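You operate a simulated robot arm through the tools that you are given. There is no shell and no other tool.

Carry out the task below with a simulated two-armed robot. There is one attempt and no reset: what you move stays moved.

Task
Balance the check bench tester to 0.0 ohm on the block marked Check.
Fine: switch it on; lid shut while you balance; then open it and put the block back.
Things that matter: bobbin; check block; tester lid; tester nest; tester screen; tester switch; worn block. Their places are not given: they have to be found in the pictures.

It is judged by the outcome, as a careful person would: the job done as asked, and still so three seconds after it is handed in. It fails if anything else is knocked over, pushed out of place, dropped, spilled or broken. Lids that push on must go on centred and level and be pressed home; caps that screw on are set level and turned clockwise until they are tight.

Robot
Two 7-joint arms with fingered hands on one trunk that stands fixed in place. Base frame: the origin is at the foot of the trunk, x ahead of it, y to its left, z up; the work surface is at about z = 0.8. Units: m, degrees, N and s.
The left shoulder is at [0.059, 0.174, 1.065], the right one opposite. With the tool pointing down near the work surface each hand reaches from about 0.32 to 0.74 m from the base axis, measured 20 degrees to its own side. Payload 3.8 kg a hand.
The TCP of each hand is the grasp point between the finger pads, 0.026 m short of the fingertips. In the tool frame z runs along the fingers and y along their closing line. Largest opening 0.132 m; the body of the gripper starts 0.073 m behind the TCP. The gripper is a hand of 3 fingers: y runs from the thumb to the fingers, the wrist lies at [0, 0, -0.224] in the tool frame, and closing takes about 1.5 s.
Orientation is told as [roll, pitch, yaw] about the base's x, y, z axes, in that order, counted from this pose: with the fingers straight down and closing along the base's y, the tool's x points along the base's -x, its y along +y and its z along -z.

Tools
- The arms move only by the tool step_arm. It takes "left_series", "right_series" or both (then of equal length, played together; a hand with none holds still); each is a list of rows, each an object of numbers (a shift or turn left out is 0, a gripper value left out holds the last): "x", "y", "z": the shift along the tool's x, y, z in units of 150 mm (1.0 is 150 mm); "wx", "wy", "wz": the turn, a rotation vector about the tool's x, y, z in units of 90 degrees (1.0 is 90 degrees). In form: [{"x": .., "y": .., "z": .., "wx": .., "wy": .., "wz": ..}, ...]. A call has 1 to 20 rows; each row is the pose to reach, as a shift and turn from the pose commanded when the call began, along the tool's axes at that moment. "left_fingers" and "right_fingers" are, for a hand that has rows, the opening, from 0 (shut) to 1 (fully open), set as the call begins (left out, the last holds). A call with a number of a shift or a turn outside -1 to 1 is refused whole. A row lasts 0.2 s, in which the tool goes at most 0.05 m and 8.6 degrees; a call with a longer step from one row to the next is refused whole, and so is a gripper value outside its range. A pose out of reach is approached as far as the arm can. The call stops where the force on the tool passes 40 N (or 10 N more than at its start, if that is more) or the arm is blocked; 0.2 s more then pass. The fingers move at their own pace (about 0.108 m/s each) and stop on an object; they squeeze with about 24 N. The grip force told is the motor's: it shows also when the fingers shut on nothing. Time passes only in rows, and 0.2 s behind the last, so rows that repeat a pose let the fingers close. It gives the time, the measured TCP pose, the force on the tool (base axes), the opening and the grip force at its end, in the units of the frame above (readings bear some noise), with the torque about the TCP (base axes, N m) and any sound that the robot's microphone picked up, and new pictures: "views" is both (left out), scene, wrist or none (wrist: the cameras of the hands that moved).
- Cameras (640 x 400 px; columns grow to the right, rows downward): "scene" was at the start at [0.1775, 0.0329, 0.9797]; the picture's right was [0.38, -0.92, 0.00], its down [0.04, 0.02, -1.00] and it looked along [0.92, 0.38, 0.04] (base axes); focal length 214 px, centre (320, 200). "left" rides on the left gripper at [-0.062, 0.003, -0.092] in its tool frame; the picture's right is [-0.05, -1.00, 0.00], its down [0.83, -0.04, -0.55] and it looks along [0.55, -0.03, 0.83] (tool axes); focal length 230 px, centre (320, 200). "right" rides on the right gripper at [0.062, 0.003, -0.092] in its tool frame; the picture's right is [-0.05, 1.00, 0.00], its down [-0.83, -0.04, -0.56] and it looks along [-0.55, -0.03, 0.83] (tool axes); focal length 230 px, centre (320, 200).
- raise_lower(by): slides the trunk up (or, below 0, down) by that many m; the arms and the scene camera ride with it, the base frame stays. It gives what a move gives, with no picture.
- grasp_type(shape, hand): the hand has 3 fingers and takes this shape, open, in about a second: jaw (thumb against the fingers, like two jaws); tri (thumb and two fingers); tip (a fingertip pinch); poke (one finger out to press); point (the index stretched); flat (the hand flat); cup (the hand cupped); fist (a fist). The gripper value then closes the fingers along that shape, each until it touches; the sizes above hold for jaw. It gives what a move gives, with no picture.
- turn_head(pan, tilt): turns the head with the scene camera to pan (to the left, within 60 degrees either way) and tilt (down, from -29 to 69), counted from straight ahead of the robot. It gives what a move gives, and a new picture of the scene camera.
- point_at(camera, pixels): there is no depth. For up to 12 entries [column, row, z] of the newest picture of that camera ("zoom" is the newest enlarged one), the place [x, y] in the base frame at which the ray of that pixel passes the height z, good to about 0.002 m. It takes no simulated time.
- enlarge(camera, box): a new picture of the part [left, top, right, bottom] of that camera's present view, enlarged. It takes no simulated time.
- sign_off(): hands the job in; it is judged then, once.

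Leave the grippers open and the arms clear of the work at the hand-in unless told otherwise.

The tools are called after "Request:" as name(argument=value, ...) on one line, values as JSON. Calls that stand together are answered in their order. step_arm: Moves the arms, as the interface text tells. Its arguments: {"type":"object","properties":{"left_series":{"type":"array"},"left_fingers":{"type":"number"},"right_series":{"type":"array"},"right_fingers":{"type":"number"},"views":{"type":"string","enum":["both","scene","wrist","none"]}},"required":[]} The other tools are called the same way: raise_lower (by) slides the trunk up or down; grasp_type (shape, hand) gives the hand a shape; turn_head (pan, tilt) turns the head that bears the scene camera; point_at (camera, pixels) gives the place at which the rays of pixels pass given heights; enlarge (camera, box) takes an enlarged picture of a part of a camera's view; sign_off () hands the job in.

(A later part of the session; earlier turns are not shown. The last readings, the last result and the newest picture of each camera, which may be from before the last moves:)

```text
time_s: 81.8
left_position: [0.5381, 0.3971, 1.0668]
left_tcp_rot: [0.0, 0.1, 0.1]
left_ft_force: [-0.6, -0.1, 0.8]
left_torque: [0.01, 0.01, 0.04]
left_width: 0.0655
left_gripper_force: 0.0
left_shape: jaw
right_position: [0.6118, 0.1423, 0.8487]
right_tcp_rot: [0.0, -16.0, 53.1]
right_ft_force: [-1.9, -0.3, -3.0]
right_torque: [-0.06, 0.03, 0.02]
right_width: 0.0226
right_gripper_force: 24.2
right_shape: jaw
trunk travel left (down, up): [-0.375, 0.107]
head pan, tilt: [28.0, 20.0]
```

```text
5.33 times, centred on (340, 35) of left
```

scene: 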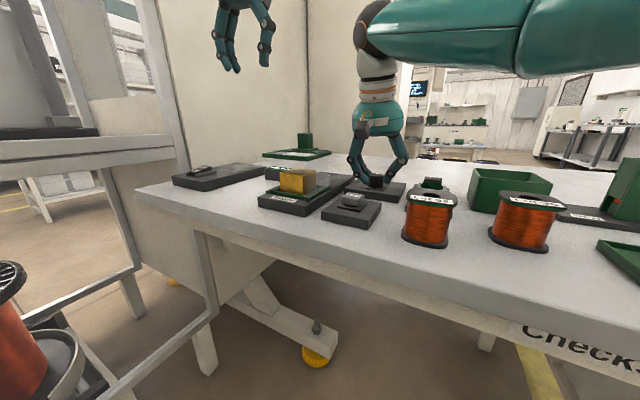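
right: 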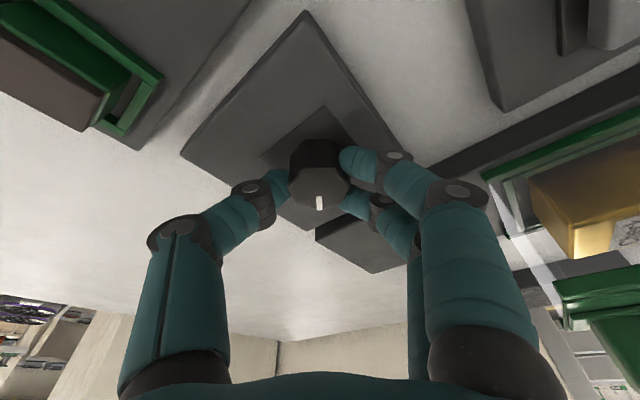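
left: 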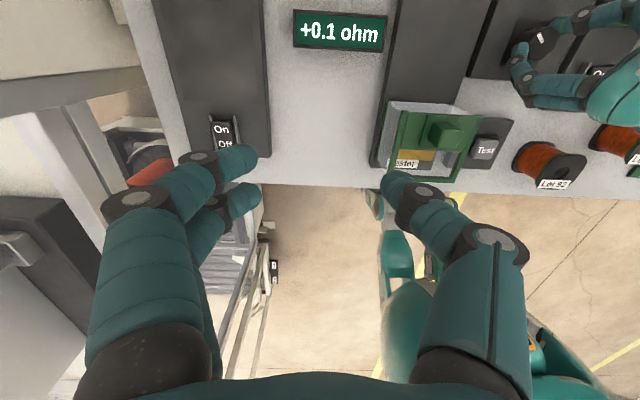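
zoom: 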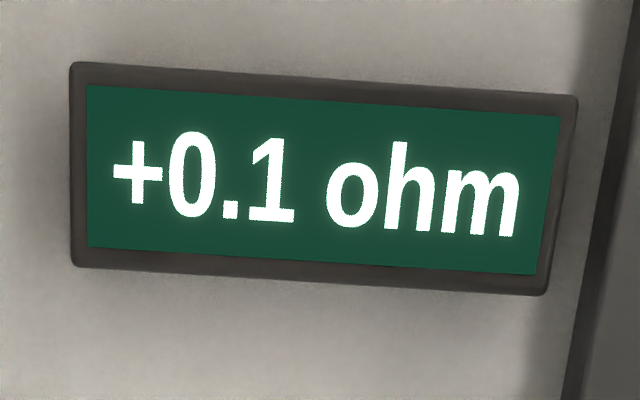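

+0.1 at 53°. I turn another 15°.

Request:
step_arm(right_series=[{"y": -0.003, "wx": -0.0154, "wz": -0.0534}, {"y": -0.005, "wx": -0.0308, "wz": -0.1068}, {"y": -0.0077, "wx": -0.0462, "wz": -0.16}, {"y": -0.0077, "wx": -0.0462, "wz": -0.16}], left_series=[{}, {}, {}, {}], views="wrist")

Request:
enlarge(camera="left", box=[280, 0, 400, 70])

```text
time_s: 82.8
left_position: [0.5368, 0.3969, 1.0664]
left_tcp_rot: [0.0, 0.0, 0.1]
left_ft_force: [0.2, -0.3, 0.1]
left_torque: [0.0, 0.01, -0.01]
left_width: 0.0656
left_gripper_force: 0.1
left_shape: jaw
right_position: [0.6132, 0.1421, 0.8505]
right_tcp_rot: [0.1, -16.0, 68.0]
right_ft_force: [-3.0, 0.6, -3.9]
right_torque: [-0.02, 0.06, -0.04]
right_width: 0.0226
right_gripper_force: 24.3
right_shape: jaw
trunk travel left (down, up): [-0.375, 0.107]
head pan, tilt: [28.0, 20.0]
```

right: 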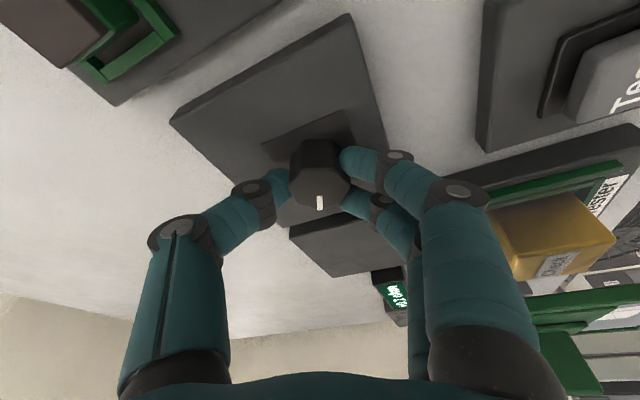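
left: 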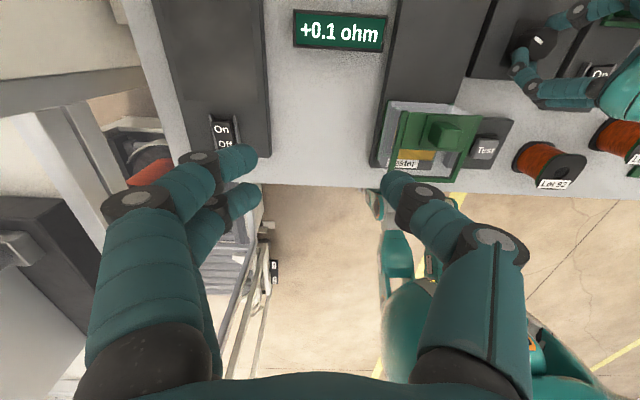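

```text
5.33 times, centred on (340, 35) of left
```

zoom: 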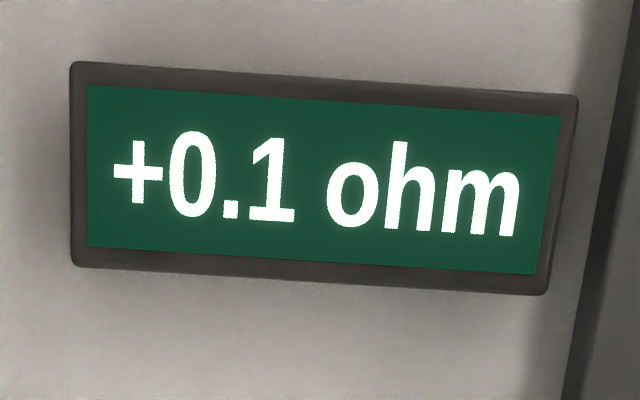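

Request:
step_arm(right_series=[{"y": -0.003, "wx": -0.0154, "wz": -0.0534}, {"y": -0.005, "wx": -0.0308, "wz": -0.1068}, {"y": -0.008, "wx": -0.0462, "wz": -0.16}, {"y": -0.008, "wx": -0.0462, "wz": -0.16}], left_series=[{}, {}, {}, {}], views="wrist")

Request:
enlarge(camera="left", box=[280, 0, 400, 70])

```text
time_s: 83.8
left_position: [0.5376, 0.3979, 1.0663]
left_tcp_rot: [-0.1, 0.0, 0.1]
left_ft_force: [-0.5, 0.0, -0.7]
left_torque: [-0.01, 0.01, -0.03]
left_width: 0.0656
left_gripper_force: 0.1
left_shape: jaw
right_position: [0.6137, 0.1421, 0.8504]
right_tcp_rot: [0.1, -16.1, 83.0]
right_ft_force: [-0.9, 1.6, -4.2]
right_torque: [-0.05, 0.04, 0.01]
right_width: 0.0224
right_gripper_force: 24.1
right_shape: jaw
trunk travel left (down, up): [-0.375, 0.107]
head pan, tilt: [28.0, 20.0]
```

right: 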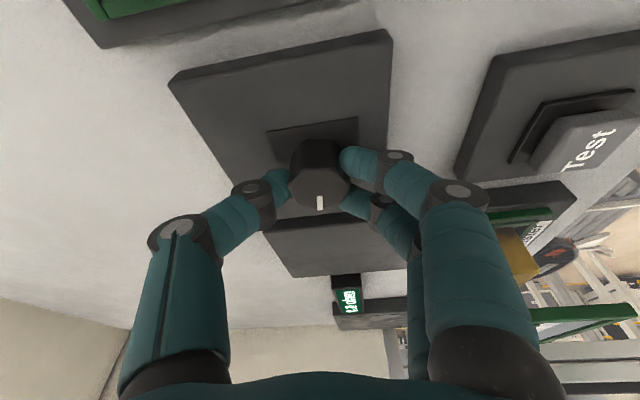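
left: 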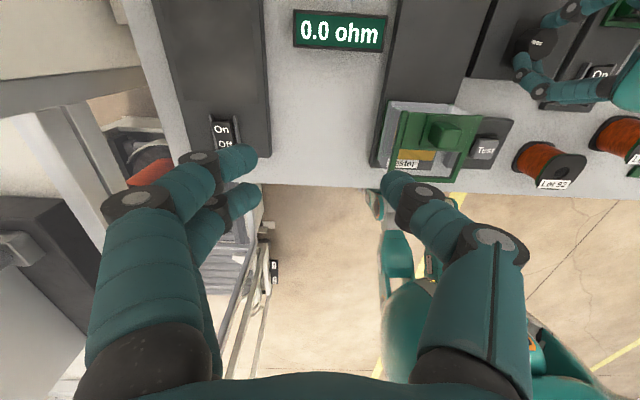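

```text
5.33 times, centred on (340, 35) of left
```

zoom: 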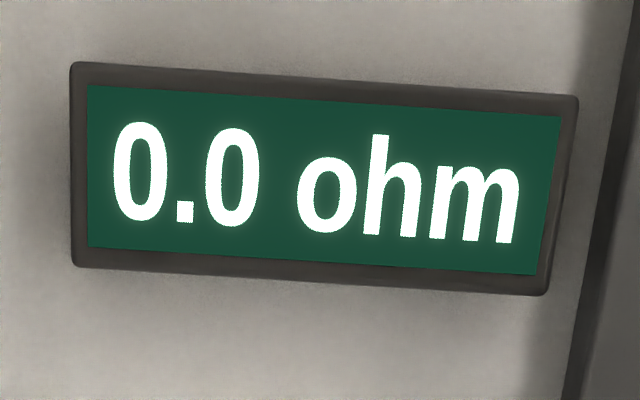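

The screen reads 0.0 ohm. The steps come every ~30°, so to sit in the middle of the 0.0 band I turn about 7° further, then check.

Request:
step_arm(right_series=[{"wx": -0.0108, "wz": -0.0374}, {"wx": -0.0215, "wz": -0.0747}, {"wx": -0.0215, "wz": -0.0747}], left_series=[{}, {}, {}], views="wrist")

Request:
enlarge(camera="left", box=[280, 0, 400, 70])

```text
time_s: 84.6
left_position: [0.5381, 0.3972, 1.0653]
left_tcp_rot: [-0.1, 0.1, 0.1]
left_ft_force: [-0.8, -0.3, -0.5]
left_torque: [0.01, -0.02, -0.02]
left_width: 0.0659
left_gripper_force: 0.1
left_shape: jaw
right_position: [0.6147, 0.1404, 0.8504]
right_tcp_rot: [0.0, -16.1, 90.0]
right_ft_force: [0.5, 1.9, -3.2]
right_torque: [-0.02, 0.02, 0.04]
right_width: 0.0225
right_gripper_force: 24.6
right_shape: jaw
trunk travel left (down, up): [-0.375, 0.107]
head pan, tilt: [28.0, 20.0]
```

right: 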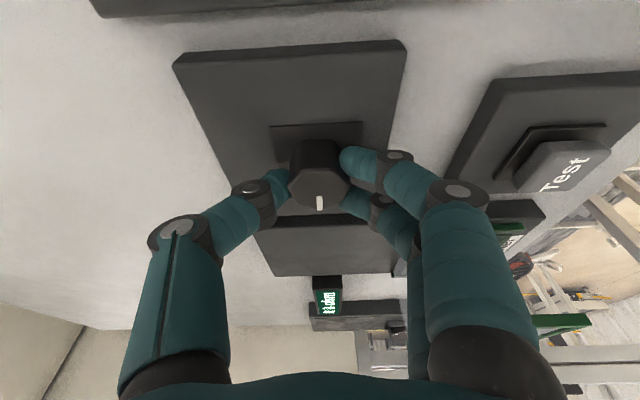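
left: 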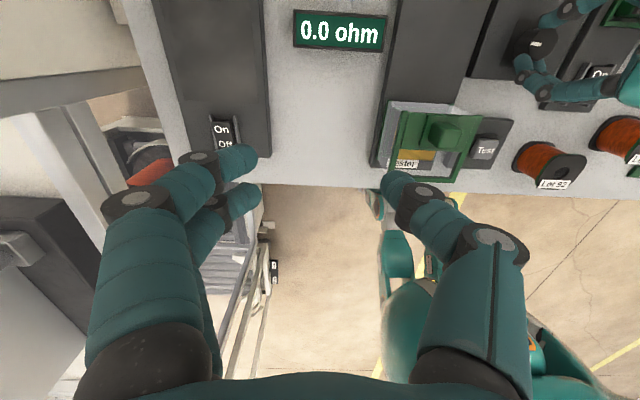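

```text
5.33 times, centred on (340, 35) of left
```

zoom: 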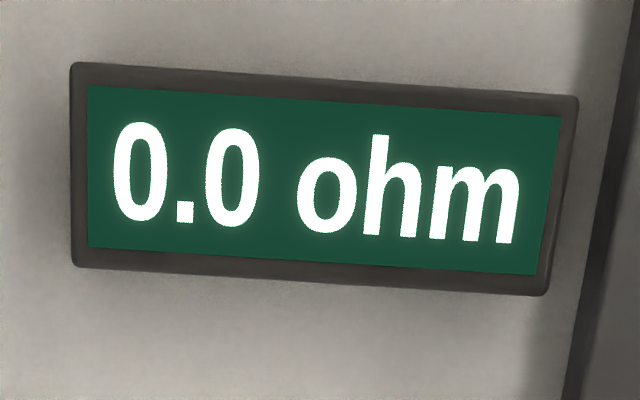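

0.0 ohm holds at 90°. I release the knob by opening the fingers and check that the reading stays.

Request:
step_arm(right_series=[{}, {}, {}, {}], left_series=[{}, {}, {}, {}], right_fingers=0.45, views="wrist")

Request:
enlarge(camera="right", box=[230, 100, 410, 220])

```text
time_s: 85.6
left_position: [0.5378, 0.3976, 1.0666]
left_tcp_rot: [0.0, -0.2, 0.1]
left_ft_force: [0.0, 0.4, -0.2]
left_torque: [0.07, -0.01, 0.05]
left_width: 0.0655
left_gripper_force: 0.0
left_shape: jaw
right_position: [0.6132, 0.1408, 0.8516]
right_tcp_rot: [0.0, -16.2, 89.9]
right_ft_force: [0.4, 0.8, 0.1]
right_torque: [-0.04, 0.01, 0.02]
right_width: 0.0588
right_gripper_force: 0.0
right_shape: jaw
trunk travel left (down, up): [-0.375, 0.107]
head pan, tilt: [28.0, 20.0]
```

right: 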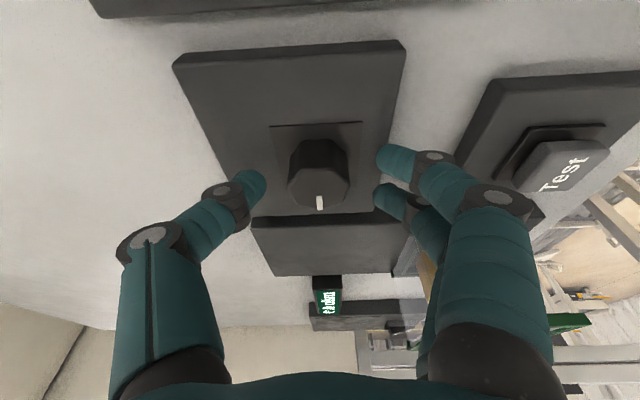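
left: 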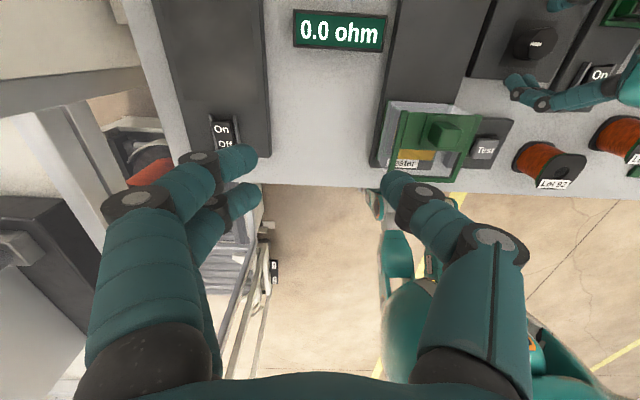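

```text
3.33 times, centred on (320, 160) of right
```

zoom: 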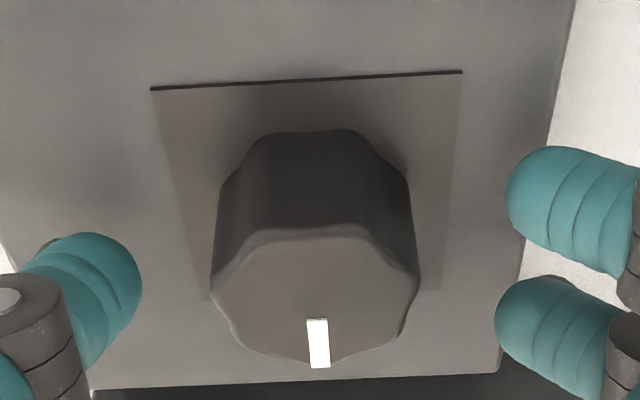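

The reading stays 0.0. I lift the right hand straight up off the knob.

Request:
step_arm(right_series=[{"x": -0.037, "z": -0.128}, {"x": -0.093, "z": -0.32}, {"x": -0.15, "z": -0.5}, {"x": -0.185, "z": -0.641}, {"x": -0.26, "z": -0.9}, {"x": -0.26, "z": -0.9}], left_series=[{}, {}, {}, {}, {}, {}], right_fingers=0.45, views="wrist")

```text
time_s: 87.0
left_position: [0.5381, 0.397, 1.0652]
left_tcp_rot: [0.0, 0.0, 0.1]
left_ft_force: [-0.9, 0.1, 0.3]
left_torque: [0.02, 0.01, -0.03]
left_width: 0.0658
left_gripper_force: 0.1
left_shape: jaw
right_position: [0.6148, 0.1415, 0.99]
right_tcp_rot: [-0.1, -16.0, 89.9]
right_ft_force: [1.0, -1.0, -0.3]
right_torque: [0.02, 0.01, -0.02]
right_width: 0.0589
right_gripper_force: 0.1
right_shape: jaw
trunk travel left (down, up): [-0.375, 0.107]
head pan, tilt: [28.0, 20.0]
```

right: 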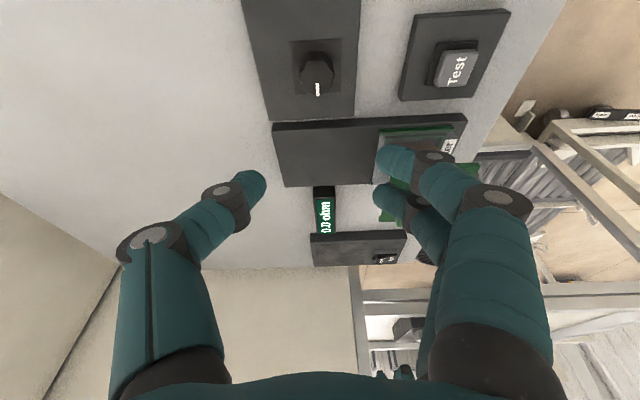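
left: 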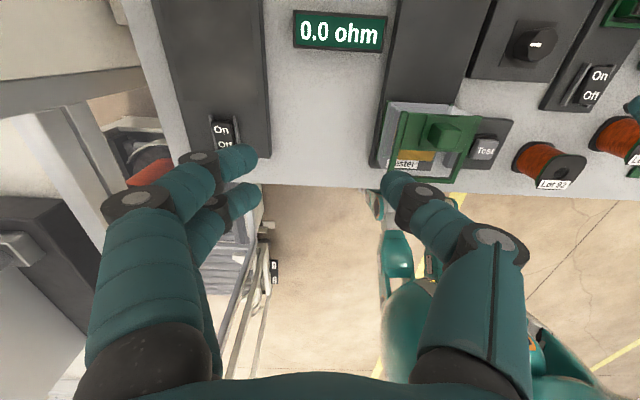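

I retreat the right hand to the right and undo the 90° turn, keeping high.

Request:
step_arm(right_series=[{"x": 0.07, "y": 0.06, "z": -0.06, "wx": 0.024, "wz": 0.085}, {"x": 0.15, "y": 0.13, "z": -0.12, "wx": 0.049, "wz": 0.17}, {"x": 0.22, "y": 0.2, "z": -0.18, "wx": 0.0735, "wz": 0.255}, {"x": 0.3, "y": 0.27, "z": -0.24, "wx": 0.098, "wz": 0.34}, {"x": 0.38, "y": 0.34, "z": -0.3, "wx": 0.1225, "wz": 0.425}, {"x": 0.46, "y": 0.41, "z": -0.36, "wx": 0.147, "wz": 0.51}, {"x": 0.54, "y": 0.48, "z": -0.42, "wx": 0.1715, "wz": 0.595}, {"x": 0.62, "y": 0.55, "z": -0.48, "wx": 0.196, "wz": 0.68}, {"x": 0.7, "y": 0.62, "z": -0.54, "wx": 0.2205, "wz": 0.765}, {"x": 0.78, "y": 0.7, "z": -0.6, "wx": 0.245, "wz": 0.85}, {"x": 0.85, "y": 0.767, "z": -0.66, "wx": 0.277, "wz": 0.94}, {"x": 0.85, "y": 0.767, "z": -0.66, "wx": 0.277, "wz": 0.961}], views="both")

```text
time_s: 89.6
left_position: [0.5392, 0.3969, 1.0648]
left_tcp_rot: [-0.1, 0.1, 0.2]
left_ft_force: [1.0, 0.1, 0.0]
left_torque: [0.01, 0.06, 0.03]
left_width: 0.0656
left_gripper_force: 0.1
left_shape: jaw
right_position: [0.6321, 0.0699, 1.1262]
right_tcp_rot: [-0.2, -16.1, 1.0]
right_ft_force: [1.5, 0.3, -0.6]
right_torque: [-0.01, 0.03, 0.04]
right_width: 0.0593
right_gripper_force: 0.1
right_shape: jaw
right hand out of reach, approached as far as the arm can: row 1, 2, 3, 4, 5, 6, 7, 8, 9, 10, 11, 12
trunk travel left (down, up): [-0.375, 0.107]
head pan, tilt: [28.0, 20.0]
```

scene: 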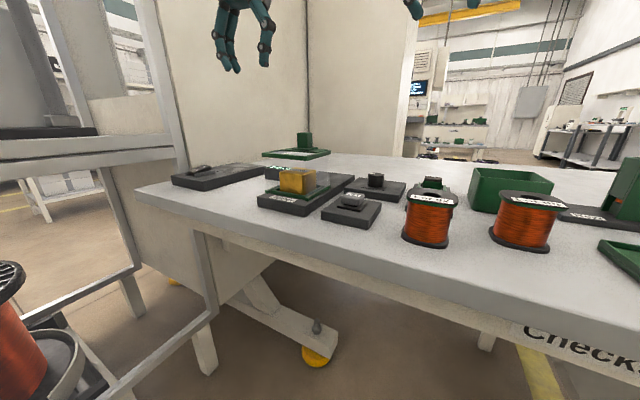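
right: 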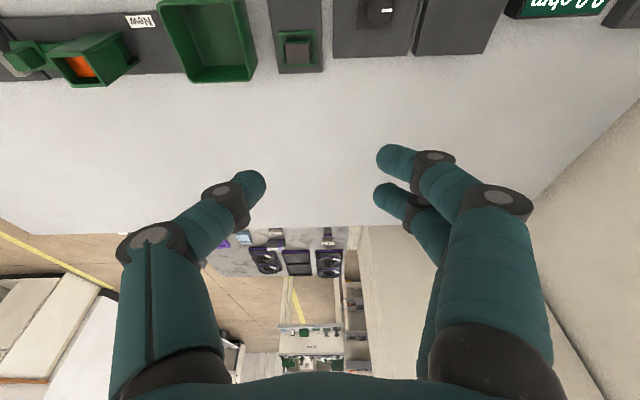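

I bring the right hand further back and level it.

Request:
step_arm(right_series=[{"x": 0.15, "y": -0.1, "wy": 0.03}, {"x": 0.3, "y": -0.22, "z": 0.01, "wy": 0.06}, {"x": 0.5, "y": -0.36, "z": 0.03, "wy": 0.1}, {"x": 0.7, "y": -0.5, "z": 0.05, "wy": 0.14}, {"x": 0.926, "y": -0.667, "z": 0.08, "wy": 0.178}, {"x": 0.926, "y": -0.667, "z": 0.08, "wy": 0.178}], views="scene")

```text
time_s: 91.0
left_position: [0.5381, 0.3961, 1.0666]
left_tcp_rot: [0.1, -0.1, 0.2]
left_ft_force: [-0.6, -0.8, 0.5]
left_torque: [-0.03, -0.01, 0.04]
left_width: 0.0656
left_gripper_force: 0.0
left_shape: jaw
right_position: [0.6014, 0.0201, 1.1006]
right_tcp_rot: [-0.1, 0.1, -0.1]
right_ft_force: [0.2, 0.3, -1.3]
right_torque: [-0.02, 0.01, 0.04]
right_width: 0.0591
right_gripper_force: 0.1
right_shape: jaw
right hand out of reach, approached as far as the arm can: row 1, 2, 3, 4, 5, 6
trunk travel left (down, up): [-0.375, 0.107]
head pan, tilt: [28.0, 20.0]
```

scene: 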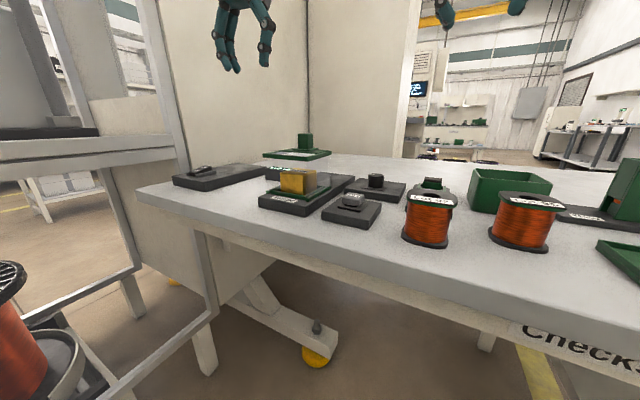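

Request:
step_arm(right_series=[{"x": 0.1, "y": -0.1}, {"x": 0.25, "y": -0.2}, {"x": 0.4, "y": -0.3}, {"x": 0.55, "y": -0.4}, {"x": 0.7, "y": -0.5}, {"x": 0.85, "y": -0.6}, {"x": 0.9, "y": -0.7}, {"x": 0.9, "y": -0.7}], views="scene")

```text
time_s: 92.8
left_position: [0.5377, 0.3962, 1.0659]
left_tcp_rot: [-0.1, -0.2, 0.1]
left_ft_force: [-0.4, -0.4, 0.4]
left_torque: [0.0, 0.02, -0.03]
left_width: 0.0654
left_gripper_force: 0.0
left_shape: jaw
right_position: [0.6066, -0.0143, 1.1246]
right_tcp_rot: [0.0, 0.0, -0.1]
right_ft_force: [0.6, 0.1, 0.7]
right_torque: [0.01, -0.06, 0.01]
right_width: 0.0593
right_gripper_force: 0.1
right_shape: jaw
right hand out of reach, approached as far as the arm can: row 1, 2, 3, 4, 5, 6, 7, 8
trunk travel left (down, up): [-0.375, 0.107]
head pan, tilt: [28.0, 20.0]
```

scene: 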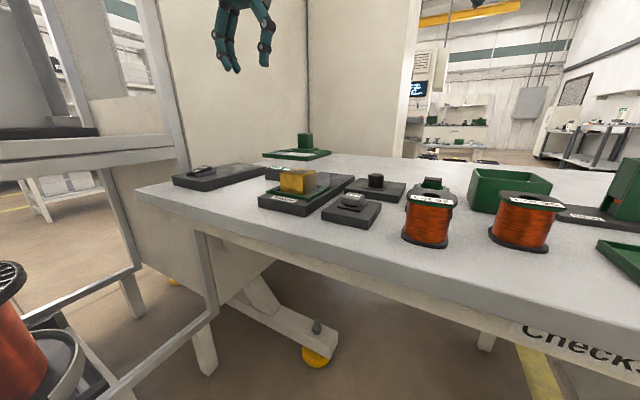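

The right arm behaves oddly (drifting up instead of back). I look at its posture with the head camera.

Request:
turn_head(pan=-10, tilt=-12)

```text
time_s: 93.8
left_position: [0.5374, 0.3971, 1.0666]
left_tcp_rot: [-0.1, 0.0, 0.1]
left_ft_force: [0.0, 0.4, 0.7]
left_torque: [0.0, 0.02, -0.01]
left_width: 0.0657
left_gripper_force: 0.0
left_shape: jaw
right_position: [0.6072, -0.0124, 1.1246]
right_tcp_rot: [0.0, 0.0, -0.2]
right_ft_force: [0.1, -1.3, 0.1]
right_torque: [-0.03, 0.01, 0.04]
right_width: 0.0592
right_gripper_force: 0.1
right_shape: jaw
trunk travel left (down, up): [-0.375, 0.107]
head pan, tilt: [-10.0, -12.0]
```

scene: 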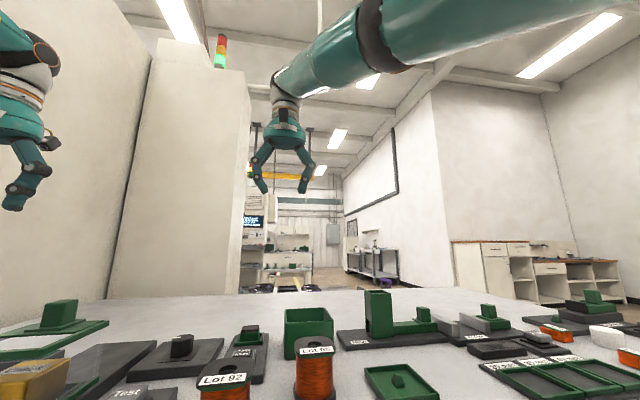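

Request:
step_arm(right_series=[{"z": 0.1}, {"z": 0.2}, {"z": 0.3}, {"z": 0.3}], views="scene")

```text
time_s: 94.8
left_position: [0.5365, 0.3966, 1.0664]
left_tcp_rot: [-0.1, -0.1, 0.1]
left_ft_force: [1.5, -0.5, -0.4]
left_torque: [0.03, 0.0, -0.03]
left_width: 0.0656
left_gripper_force: 0.0
left_shape: jaw
right_position: [0.6219, -0.0074, 1.0847]
right_tcp_rot: [0.0, 0.1, 0.1]
right_ft_force: [0.4, 0.6, -0.6]
right_torque: [-0.06, 0.02, 0.02]
right_width: 0.0595
right_gripper_force: 0.1
right_shape: jaw
right hand out of reach, approached as far as the arm can: row 1, 2, 3, 4
trunk travel left (down, up): [-0.375, 0.107]
head pan, tilt: [-10.0, -12.0]
```

scene: 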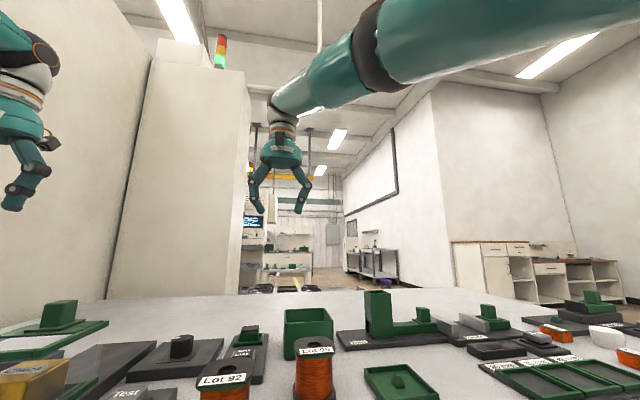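

Request:
step_arm(right_series=[{"wz": -0.09}, {"wz": -0.18}, {"wz": -0.27}, {"wz": -0.36}, {"wz": -0.45}, {"wz": -0.45}], views="scene")

```text
time_s: 96.2
left_position: [0.5381, 0.3973, 1.0671]
left_tcp_rot: [0.1, -0.1, 0.1]
left_ft_force: [-0.7, 0.0, -0.1]
left_torque: [-0.01, 0.0, 0.03]
left_width: 0.0658
left_gripper_force: 0.0
left_shape: jaw
right_position: [0.6224, -0.0092, 1.0855]
right_tcp_rot: [0.0, 0.0, 40.5]
right_ft_force: [0.6, 0.4, -0.3]
right_torque: [0.01, 0.02, 0.01]
right_width: 0.0592
right_gripper_force: 0.1
right_shape: jaw
trunk travel left (down, up): [-0.375, 0.107]
head pan, tilt: [-10.0, -12.0]
```

scene: 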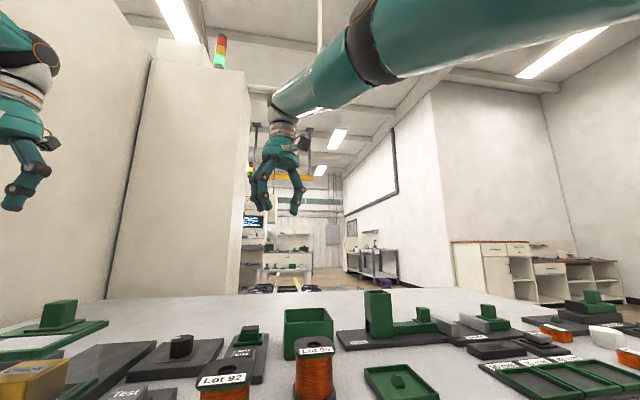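

Yaw 40° frees it. I now move back and right.

Request:
step_arm(right_series=[{"x": 0.15}, {"x": 0.3}, {"x": 0.45}, {"x": 0.6}, {"x": 0.75}, {"x": 0.85, "y": 0.02}, {"x": 0.85, "y": 0.02}], views="scene")

```text
time_s: 97.8
left_position: [0.5371, 0.3981, 1.0661]
left_tcp_rot: [0.0, 0.0, 0.1]
left_ft_force: [0.4, 0.5, 0.4]
left_torque: [0.01, 0.02, 0.03]
left_width: 0.0659
left_gripper_force: 0.1
left_shape: jaw
right_position: [0.6222, -0.0475, 1.1185]
right_tcp_rot: [0.1, -0.1, 40.6]
right_ft_force: [-0.8, 0.8, 0.1]
right_torque: [-0.03, -0.01, -0.02]
right_width: 0.0592
right_gripper_force: 0.0
right_shape: jaw
right hand out of reach, approached as far as the arm can: row 1, 2, 3, 4, 5, 6, 7
trunk travel left (down, up): [-0.375, 0.107]
head pan, tilt: [-10.0, -12.0]
```

scene: 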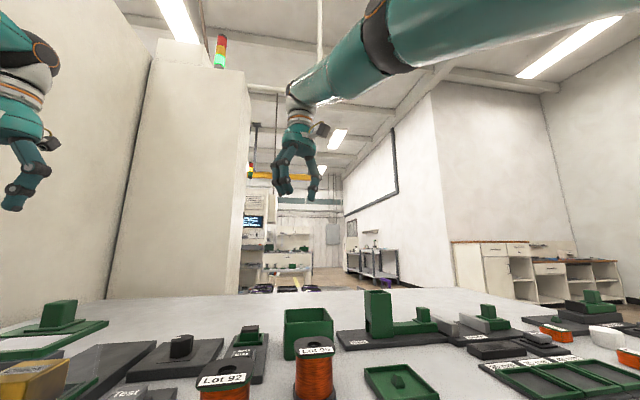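

The right arm is stretched straight (singular). I command it radially inward toward the shoulder with a longer hold so that the elbow can bend.

Request:
step_arm(right_series=[{"x": 0.13, "y": 0.07, "z": 0.07}, {"x": 0.27, "y": 0.14, "z": 0.145}, {"x": 0.4, "y": 0.2, "z": 0.217}, {"x": 0.535, "y": 0.275, "z": 0.289}, {"x": 0.535, "y": 0.275, "z": 0.289}, {"x": 0.535, "y": 0.275, "z": 0.289}, {"x": 0.535, "y": 0.275, "z": 0.289}, {"x": 0.535, "y": 0.275, "z": 0.289}, {"x": 0.535, "y": 0.275, "z": 0.289}, {"x": 0.535, "y": 0.275, "z": 0.289}], views="scene")

```text
time_s: 100.0
left_position: [0.5381, 0.3977, 1.066]
left_tcp_rot: [0.0, -0.1, 0.1]
left_ft_force: [0.5, 0.7, 1.0]
left_torque: [-0.04, 0.03, -0.02]
left_width: 0.0657
left_gripper_force: 0.1
left_shape: jaw
right_position: [0.6235, -0.043, 1.1139]
right_tcp_rot: [0.0, 0.0, 40.4]
right_ft_force: [-0.5, 0.7, 0.0]
right_torque: [0.03, 0.02, 0.0]
right_width: 0.0594
right_gripper_force: 0.1
right_shape: jaw
right hand out of reach, approached as far as the arm can: row 1, 2, 3, 4, 5, 6, 7, 8, 9, 10
trunk travel left (down, up): [-0.375, 0.107]
head pan, tilt: [-10.0, -12.0]
```

scene: 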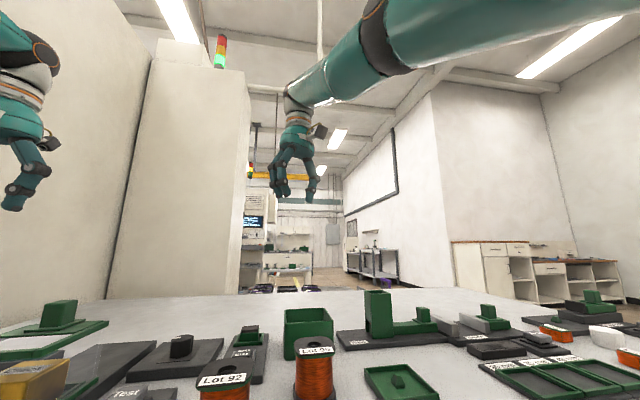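

Request:
step_arm(right_series=[{"wz": -0.09}, {"wz": -0.18}, {"wz": -0.27}, {"wz": -0.36}, {"wz": -0.45}, {"wz": -0.54}, {"wz": -0.54}], views="none")

Request:
step_arm(right_series=[{"y": 0.1, "z": 0.1}, {"y": 0.2, "z": 0.2}, {"y": 0.3, "z": 0.3}, {"y": 0.4, "z": 0.3}, {"y": 0.5, "z": 0.3}, {"y": 0.5, "z": 0.3}], views="scene")

```text
time_s: 101.7
left_position: [0.5382, 0.3971, 1.0665]
left_tcp_rot: [0.0, 0.0, 0.1]
left_ft_force: [-0.1, 0.3, 0.2]
left_torque: [0.01, 0.03, 0.04]
left_width: 0.0656
left_gripper_force: 0.0
left_shape: jaw
right_position: [0.6231, -0.0413, 1.1155]
right_tcp_rot: [-0.1, -0.1, 89.1]
right_ft_force: [0.1, 0.2, 0.4]
right_torque: [0.01, 0.02, 0.01]
right_width: 0.0595
right_gripper_force: 0.0
right_shape: jaw
trunk travel left (down, up): [-0.375, 0.107]
head pan, tilt: [-10.0, -12.0]
```

```text
time_s: 103.0
left_position: [0.5379, 0.3974, 1.0661]
left_tcp_rot: [0.1, -0.1, 0.1]
left_ft_force: [0.2, 0.3, 0.3]
left_torque: [0.0, 0.0, 0.0]
left_width: 0.0658
left_gripper_force: 0.1
left_shape: jaw
right_position: [0.621, -0.0178, 1.0984]
right_tcp_rot: [0.0, 0.0, 89.1]
right_ft_force: [0.2, 0.4, 1.0]
right_torque: [-0.03, -0.02, 0.03]
right_width: 0.0592
right_gripper_force: 0.2
right_shape: jaw
right hand out of reach, approached as far as the arm can: row 1, 2, 3, 4, 5, 6
trunk travel left (down, up): [-0.375, 0.107]
head pan, tilt: [-10.0, -12.0]
```

scene: 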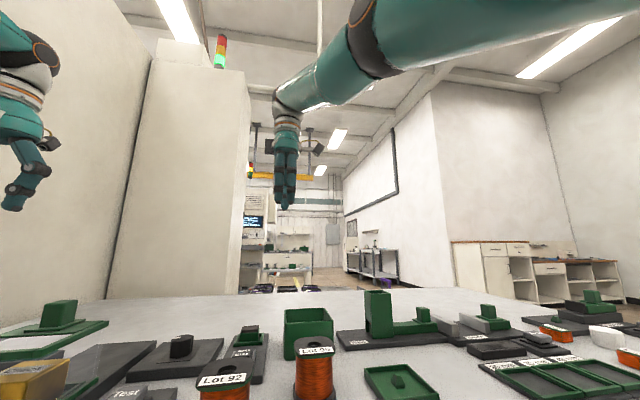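

The wrist flexion seems to be the limit with the hand pointing straight down this far out. I tilt the fingers forward (which relaxes the wrist) and then pull back.

Request:
step_arm(right_series=[{"wx": 0.08}, {"wx": 0.16}, {"wx": 0.24}, {"wx": 0.32}, {"wx": 0.4}, {"wx": 0.4}, {"wx": 0.4}], views="scene")

```text
time_s: 104.7
left_position: [0.5384, 0.3972, 1.0661]
left_tcp_rot: [0.0, 0.0, 0.1]
left_ft_force: [0.7, -0.2, 0.5]
left_torque: [0.03, 0.02, -0.02]
left_width: 0.0658
left_gripper_force: 0.0
left_shape: jaw
right_position: [0.7224, 0.0338, 1.1527]
right_tcp_rot: [-36.0, -0.1, 89.0]
right_ft_force: [0.5, -0.2, 0.1]
right_torque: [0.02, 0.03, -0.01]
right_width: 0.0596
right_gripper_force: 0.1
right_shape: jaw
right hand out of reach, approached as far as the arm can: row 1, 2, 3, 4, 5, 6, 7
trunk travel left (down, up): [-0.375, 0.107]
head pan, tilt: [-10.0, -12.0]
```

scene: 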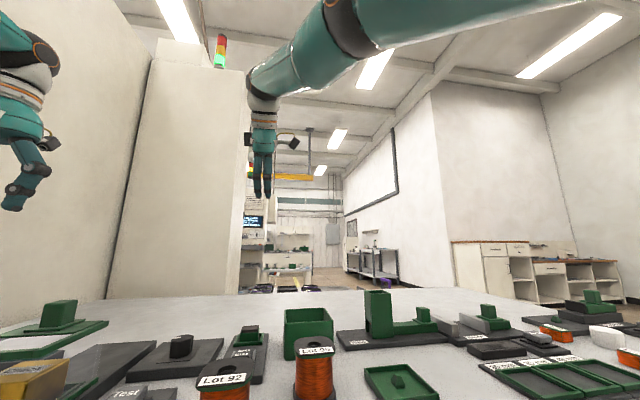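

Still straight. I try a sideways (left) plus inward move, which may let the elbow bend.

Request:
step_arm(right_series=[{"x": -0.15, "y": 0.14, "z": -0.04}, {"x": -0.3, "y": 0.28, "z": -0.08}, {"x": -0.453, "y": 0.419, "z": -0.127}, {"x": -0.453, "y": 0.419, "z": -0.127}, {"x": -0.453, "y": 0.419, "z": -0.127}], views="scene")

```text
time_s: 105.8
left_position: [0.5372, 0.3973, 1.0664]
left_tcp_rot: [-0.1, -0.1, 0.1]
left_ft_force: [0.4, -1.3, -0.2]
left_torque: [0.01, 0.0, 0.01]
left_width: 0.0655
left_gripper_force: 0.0
left_shape: jaw
right_position: [0.6784, 0.1151, 1.138]
right_tcp_rot: [-36.0, -0.1, 89.1]
right_ft_force: [-0.4, 0.2, 0.1]
right_torque: [0.01, -0.01, 0.0]
right_width: 0.0591
right_gripper_force: 0.0
right_shape: jaw
right hand out of reach, approached as far as the arm can: row 1, 2, 3, 4, 5
trunk travel left (down, up): [-0.375, 0.107]
head pan, tilt: [-10.0, -12.0]
```

scene: 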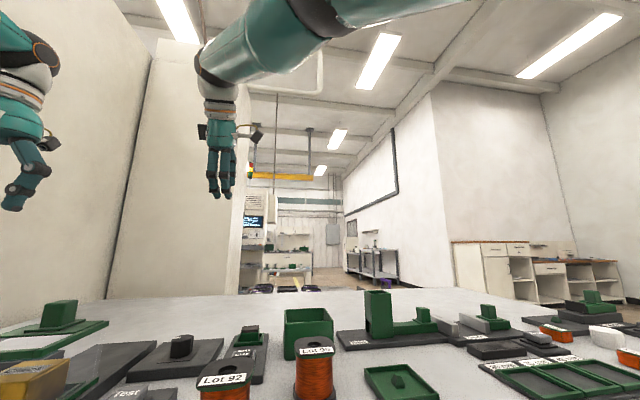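

Distance is shrinking; this direction works. I continue left and inward.

Request:
step_arm(right_series=[{"x": -0.11, "y": 0.17, "z": -0.07}, {"x": -0.22, "y": 0.34, "z": -0.14}, {"x": -0.333, "y": 0.51, "z": -0.206}, {"x": -0.333, "y": 0.51, "z": -0.206}, {"x": -0.333, "y": 0.51, "z": -0.206}], views="scene")

```text
time_s: 107.0
left_position: [0.5387, 0.3969, 1.0671]
left_tcp_rot: [-0.1, -0.1, 0.1]
left_ft_force: [-0.5, 0.5, -0.1]
left_torque: [0.01, 0.0, -0.01]
left_width: 0.0657
left_gripper_force: 0.0
left_shape: jaw
right_position: [0.6195, 0.1849, 1.1287]
right_tcp_rot: [-36.0, 0.0, 88.9]
right_ft_force: [-0.5, 0.5, 0.7]
right_torque: [0.01, 0.02, 0.0]
right_width: 0.0592
right_gripper_force: 0.1
right_shape: jaw
right hand out of reach, approached as far as the arm can: row 1, 2, 3, 4, 5
trunk travel left (down, up): [-0.375, 0.107]
head pan, tilt: [-10.0, -12.0]
```

scene: 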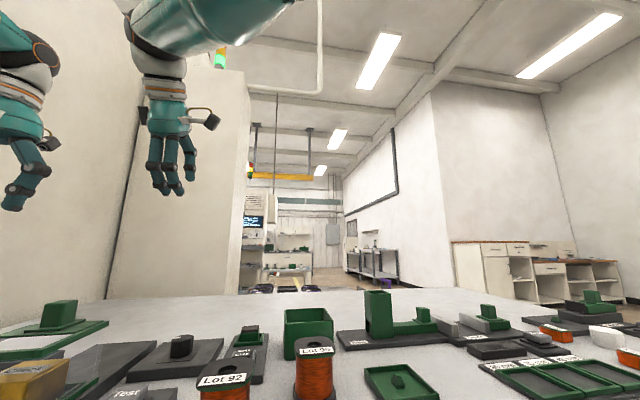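

Request:
step_arm(right_series=[{"x": 0.11, "y": 0.09, "z": -0.065}, {"x": 0.22, "y": 0.18, "z": -0.13}, {"x": 0.333, "y": 0.27, "z": -0.196}, {"x": 0.333, "y": 0.27, "z": -0.196}, {"x": 0.333, "y": 0.27, "z": -0.196}], views="scene")

```text
time_s: 108.2
left_position: [0.5375, 0.3978, 1.0663]
left_tcp_rot: [0.0, -0.1, 0.0]
left_ft_force: [-0.2, 0.4, 0.2]
left_torque: [-0.01, 0.0, -0.01]
left_width: 0.0655
left_gripper_force: 0.0
left_shape: jaw
right_position: [0.6149, 0.1805, 1.1471]
right_tcp_rot: [-36.0, 0.0, 88.9]
right_ft_force: [0.3, 0.5, -0.1]
right_torque: [0.0, -0.02, 0.01]
right_width: 0.0591
right_gripper_force: 0.0
right_shape: jaw
right hand out of reach, approached as far as the arm can: row 1, 2, 3, 4, 5
trunk travel left (down, up): [-0.375, 0.107]
head pan, tilt: [-10.0, -12.0]
```

scene: 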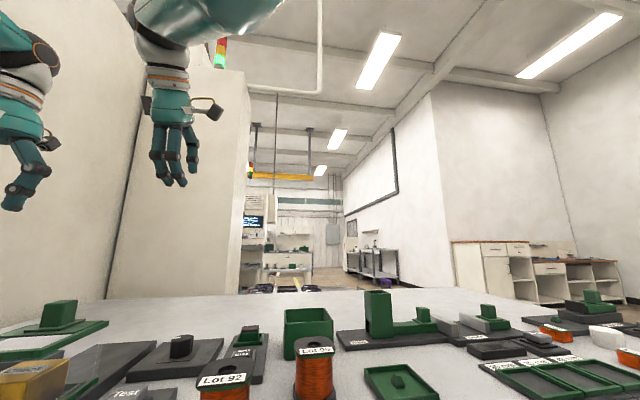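

I return toward the last unrestricted pose (over the knob, yaw 90°), so I can retrace the way I came in.

Request:
step_arm(right_series=[{"x": 0.05, "y": 0.07, "z": 0.1, "wx": -0.08}, {"x": 0.1, "y": 0.14, "z": 0.2, "wx": -0.16}, {"x": 0.15, "y": 0.21, "z": 0.3, "wx": -0.24}, {"x": 0.2, "y": 0.28, "z": 0.4, "wx": -0.32}, {"x": 0.267, "y": 0.392, "z": 0.539, "wx": -0.4}, {"x": 0.267, "y": 0.392, "z": 0.539, "wx": -0.4}], views="scene")

```text
time_s: 109.7
left_position: [0.5375, 0.3969, 1.0673]
left_tcp_rot: [-0.1, -0.1, 0.1]
left_ft_force: [-0.4, -0.3, -0.3]
left_torque: [-0.02, 0.0, 0.0]
left_width: 0.0657
left_gripper_force: 0.0
left_shape: jaw
right_position: [0.5774, 0.1132, 1.0296]
right_tcp_rot: [0.0, -0.1, 89.1]
right_ft_force: [-0.3, -0.3, -0.3]
right_torque: [-0.02, -0.01, 0.01]
right_width: 0.0593
right_gripper_force: 0.0
right_shape: jaw
right hand out of reach, approached as far as the arm can: row 1, 2, 3, 4, 5, 6
trunk travel left (down, up): [-0.375, 0.107]
head pan, tilt: [-10.0, -12.0]
```

scene: 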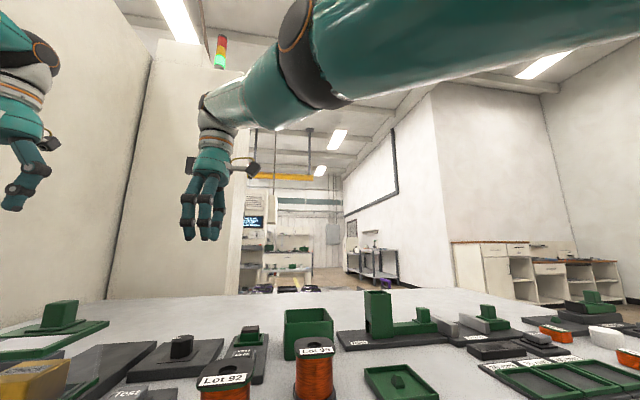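

Request:
step_arm(right_series=[{"x": 0.05, "y": 0.05, "z": 0.1}, {"x": 0.1, "y": 0.1, "z": 0.2}, {"x": 0.15, "y": 0.15, "z": 0.3}, {"x": 0.2, "y": 0.2, "z": 0.333}, {"x": 0.2, "y": 0.2, "z": 0.333}], views="scene")

```text
time_s: 110.8
left_position: [0.5385, 0.3972, 1.0661]
left_tcp_rot: [0.1, -0.1, 0.1]
left_ft_force: [0.7, 0.6, -0.1]
left_torque: [0.03, 0.02, -0.02]
left_width: 0.0658
left_gripper_force: 0.0
left_shape: jaw
right_position: [0.5787, 0.1136, 1.0288]
right_tcp_rot: [0.0, 0.0, 89.0]
right_ft_force: [1.0, 1.1, 0.0]
right_torque: [0.01, 0.02, 0.04]
right_width: 0.0592
right_gripper_force: 0.0
right_shape: jaw
right hand out of reach, approached as far as the arm can: row 1, 2, 3, 4, 5
trunk travel left (down, up): [-0.375, 0.107]
head pan, tilt: [-10.0, -12.0]
```

scene: 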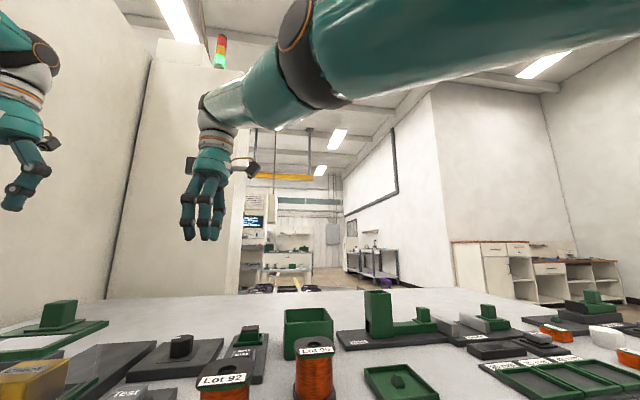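

The right arm is stretched straight with its wrist at a limit. I move the left hand further out of the way, to give the right arm room to fold inward.

Request:
step_arm(left_series=[{"x": 0.2, "y": 0.05}, {"x": 0.4, "y": 0.1}, {"x": 0.6, "y": 0.15}, {"x": 0.8, "y": 0.2}, {"x": 1.0, "y": 0.3}, {"x": 1.0, "y": 0.3}], right_series=[{"wx": 0.08}, {"wx": 0.16}, {"wx": 0.24}, {"wx": 0.32}, {"wx": 0.4}, {"wx": 0.45}], views="scene")

```text
time_s: 112.2
left_position: [0.3869, 0.4411, 1.066]
left_tcp_rot: [0.1, -0.1, 0.0]
left_ft_force: [0.6, -0.2, -0.2]
left_torque: [-0.02, 0.01, 0.0]
left_width: 0.0657
left_gripper_force: 0.0
left_shape: jaw
right_position: [0.5769, 0.1134, 1.0298]
right_tcp_rot: [-40.6, -0.1, 89.2]
right_ft_force: [0.0, 0.6, -0.2]
right_torque: [0.02, -0.02, 0.01]
right_width: 0.0593
right_gripper_force: 0.1
right_shape: jaw
right hand out of reach, approached as far as the arm can: row 1, 2, 3, 4
trunk travel left (down, up): [-0.375, 0.107]
head pan, tilt: [-10.0, -12.0]
```

scene: 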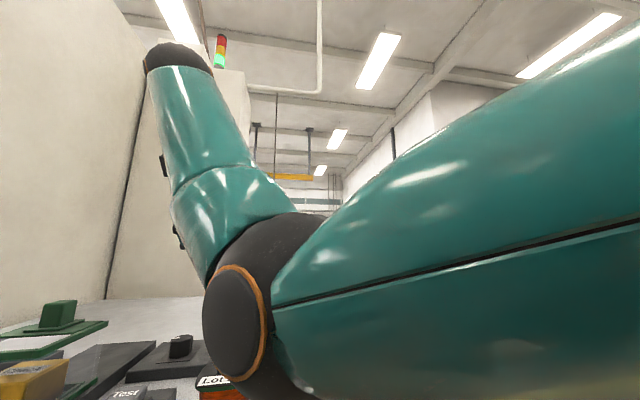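

The right arm unfolded, but its elbow is now low over the bench. I raise the trunk to lift everything clear before moving it further.

Request:
raise_lower(by=0.1)

Request:
turn_head(pan=0, tilt=20)

```text
time_s: 113.6
left_position: [0.3877, 0.4422, 1.1647]
left_tcp_rot: [-0.1, 0.0, 0.0]
left_ft_force: [0.4, 0.3, -0.6]
left_torque: [-0.02, 0.03, 0.02]
left_width: 0.066
left_gripper_force: 0.0
left_shape: jaw
right_position: [0.579, 0.1133, 1.1275]
right_tcp_rot: [-40.3, 0.0, 89.0]
right_ft_force: [0.2, -0.6, -0.5]
right_torque: [-0.02, -0.01, 0.01]
right_width: 0.0591
right_gripper_force: 0.0
right_shape: jaw
trunk travel left (down, up): [-0.475, 0.007]
head pan, tilt: [-10.0, -12.0]
```

```text
time_s: 114.5
left_position: [0.3884, 0.4414, 1.1651]
left_tcp_rot: [0.0, -0.2, 0.1]
left_ft_force: [0.4, -0.5, 0.4]
left_torque: [0.0, 0.0, -0.01]
left_width: 0.0658
left_gripper_force: 0.0
left_shape: jaw
right_position: [0.5786, 0.1144, 1.1293]
right_tcp_rot: [-40.4, 0.0, 88.9]
right_ft_force: [0.3, -0.2, 0.7]
right_torque: [0.01, -0.01, 0.04]
right_width: 0.0593
right_gripper_force: 0.1
right_shape: jaw
trunk travel left (down, up): [-0.475, 0.007]
head pan, tilt: [0.0, 20.0]
```

scene: 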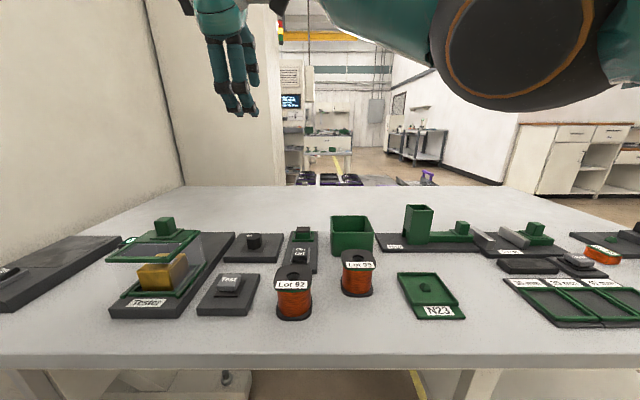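

All objects still stand. The elbow is back at the right side. I now retract the right hand toward the right/back.

Request:
step_arm(right_series=[{"x": 0.15, "y": 0.08, "z": -0.07}, {"x": 0.3, "y": 0.16, "z": -0.14}, {"x": 0.5, "y": 0.26, "z": -0.22}, {"x": 0.7, "y": 0.36, "z": -0.3}, {"x": 0.85, "y": 0.44, "z": -0.37}, {"x": 1.0, "y": 0.508, "z": -0.432}, {"x": 1.0, "y": 0.508, "z": -0.432}], views="scene")

```text
time_s: 116.2
left_position: [0.3888, 0.442, 1.1664]
left_tcp_rot: [0.0, 0.1, 0.0]
left_ft_force: [0.0, -0.3, 0.8]
left_torque: [-0.03, -0.03, 0.0]
left_width: 0.0658
left_gripper_force: 0.1
left_shape: jaw
right_position: [0.4771, -0.0341, 1.128]
right_tcp_rot: [-40.5, 0.0, 89.1]
right_ft_force: [-0.3, 0.6, 1.3]
right_torque: [-0.03, -0.01, -0.02]
right_width: 0.0593
right_gripper_force: 0.0
right_shape: jaw
trunk travel left (down, up): [-0.475, 0.007]
head pan, tilt: [0.0, 20.0]
```

scene: 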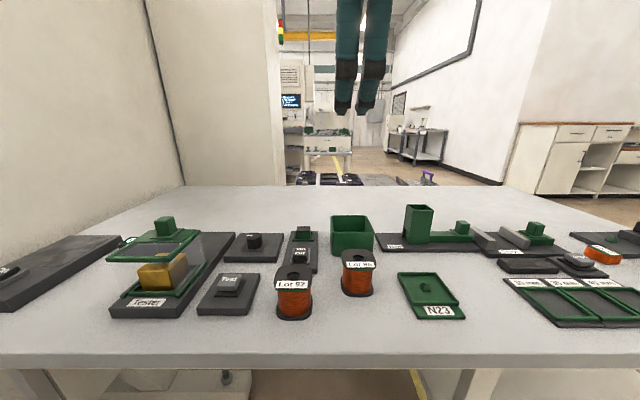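

Free again. I straighten the right hand's tilt and move it further to the right, out of the way.

Request:
step_arm(right_series=[{"x": 0.1, "wx": -0.08}, {"x": 0.2, "wx": -0.16}, {"x": 0.3, "wx": -0.24}, {"x": 0.45, "wx": -0.32}, {"x": 0.6, "wx": -0.4}, {"x": 0.75, "wx": -0.45}, {"x": 0.75, "wx": -0.45}], views="none")

Request:
step_arm(right_series=[{"wz": 0.09}, {"wz": 0.18}, {"wz": 0.27}, {"wz": 0.36}, {"wz": 0.45}, {"wz": 0.54}, {"wz": 0.63}, {"wz": 0.72}, {"wz": 0.81}, {"wz": 0.9}, {"wz": 0.985}, {"wz": 0.985}], views="scene")

```text
time_s: 117.8
left_position: [0.3895, 0.4413, 1.1643]
left_tcp_rot: [-0.1, -0.1, 0.1]
left_ft_force: [0.2, 0.3, -0.6]
left_torque: [0.0, 0.02, 0.0]
left_width: 0.0659
left_gripper_force: 0.0
left_shape: jaw
right_position: [0.4739, -0.1472, 1.1295]
right_tcp_rot: [-0.1, 0.0, 88.9]
right_ft_force: [0.9, 0.6, 0.8]
right_torque: [0.0, 0.03, 0.04]
right_width: 0.0594
right_gripper_force: 0.0
right_shape: jaw
trunk travel left (down, up): [-0.475, 0.007]
head pan, tilt: [0.0, 20.0]
```

```text
time_s: 120.3
left_position: [0.3877, 0.4407, 1.1654]
left_tcp_rot: [-0.1, 0.0, 0.0]
left_ft_force: [0.6, 0.8, 0.6]
left_torque: [0.01, 0.01, -0.04]
left_width: 0.0654
left_gripper_force: 0.0
left_shape: jaw
right_position: [0.4743, -0.1485, 1.1277]
right_tcp_rot: [0.0, 0.0, 0.4]
right_ft_force: [1.0, -0.3, 0.5]
right_torque: [-0.04, 0.02, 0.01]
right_width: 0.0591
right_gripper_force: 0.1
right_shape: jaw
trunk travel left (down, up): [-0.475, 0.007]
head pan, tilt: [0.0, 20.0]
```

scene: 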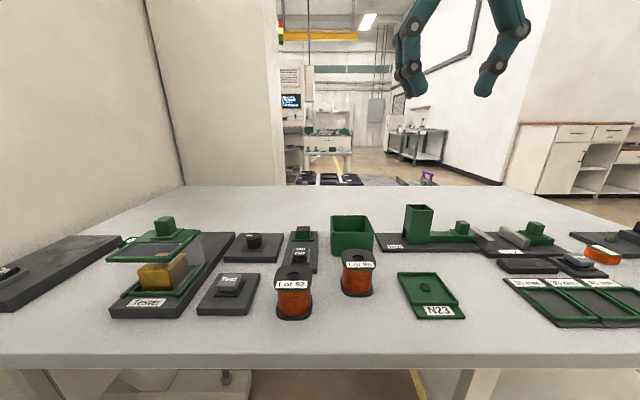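

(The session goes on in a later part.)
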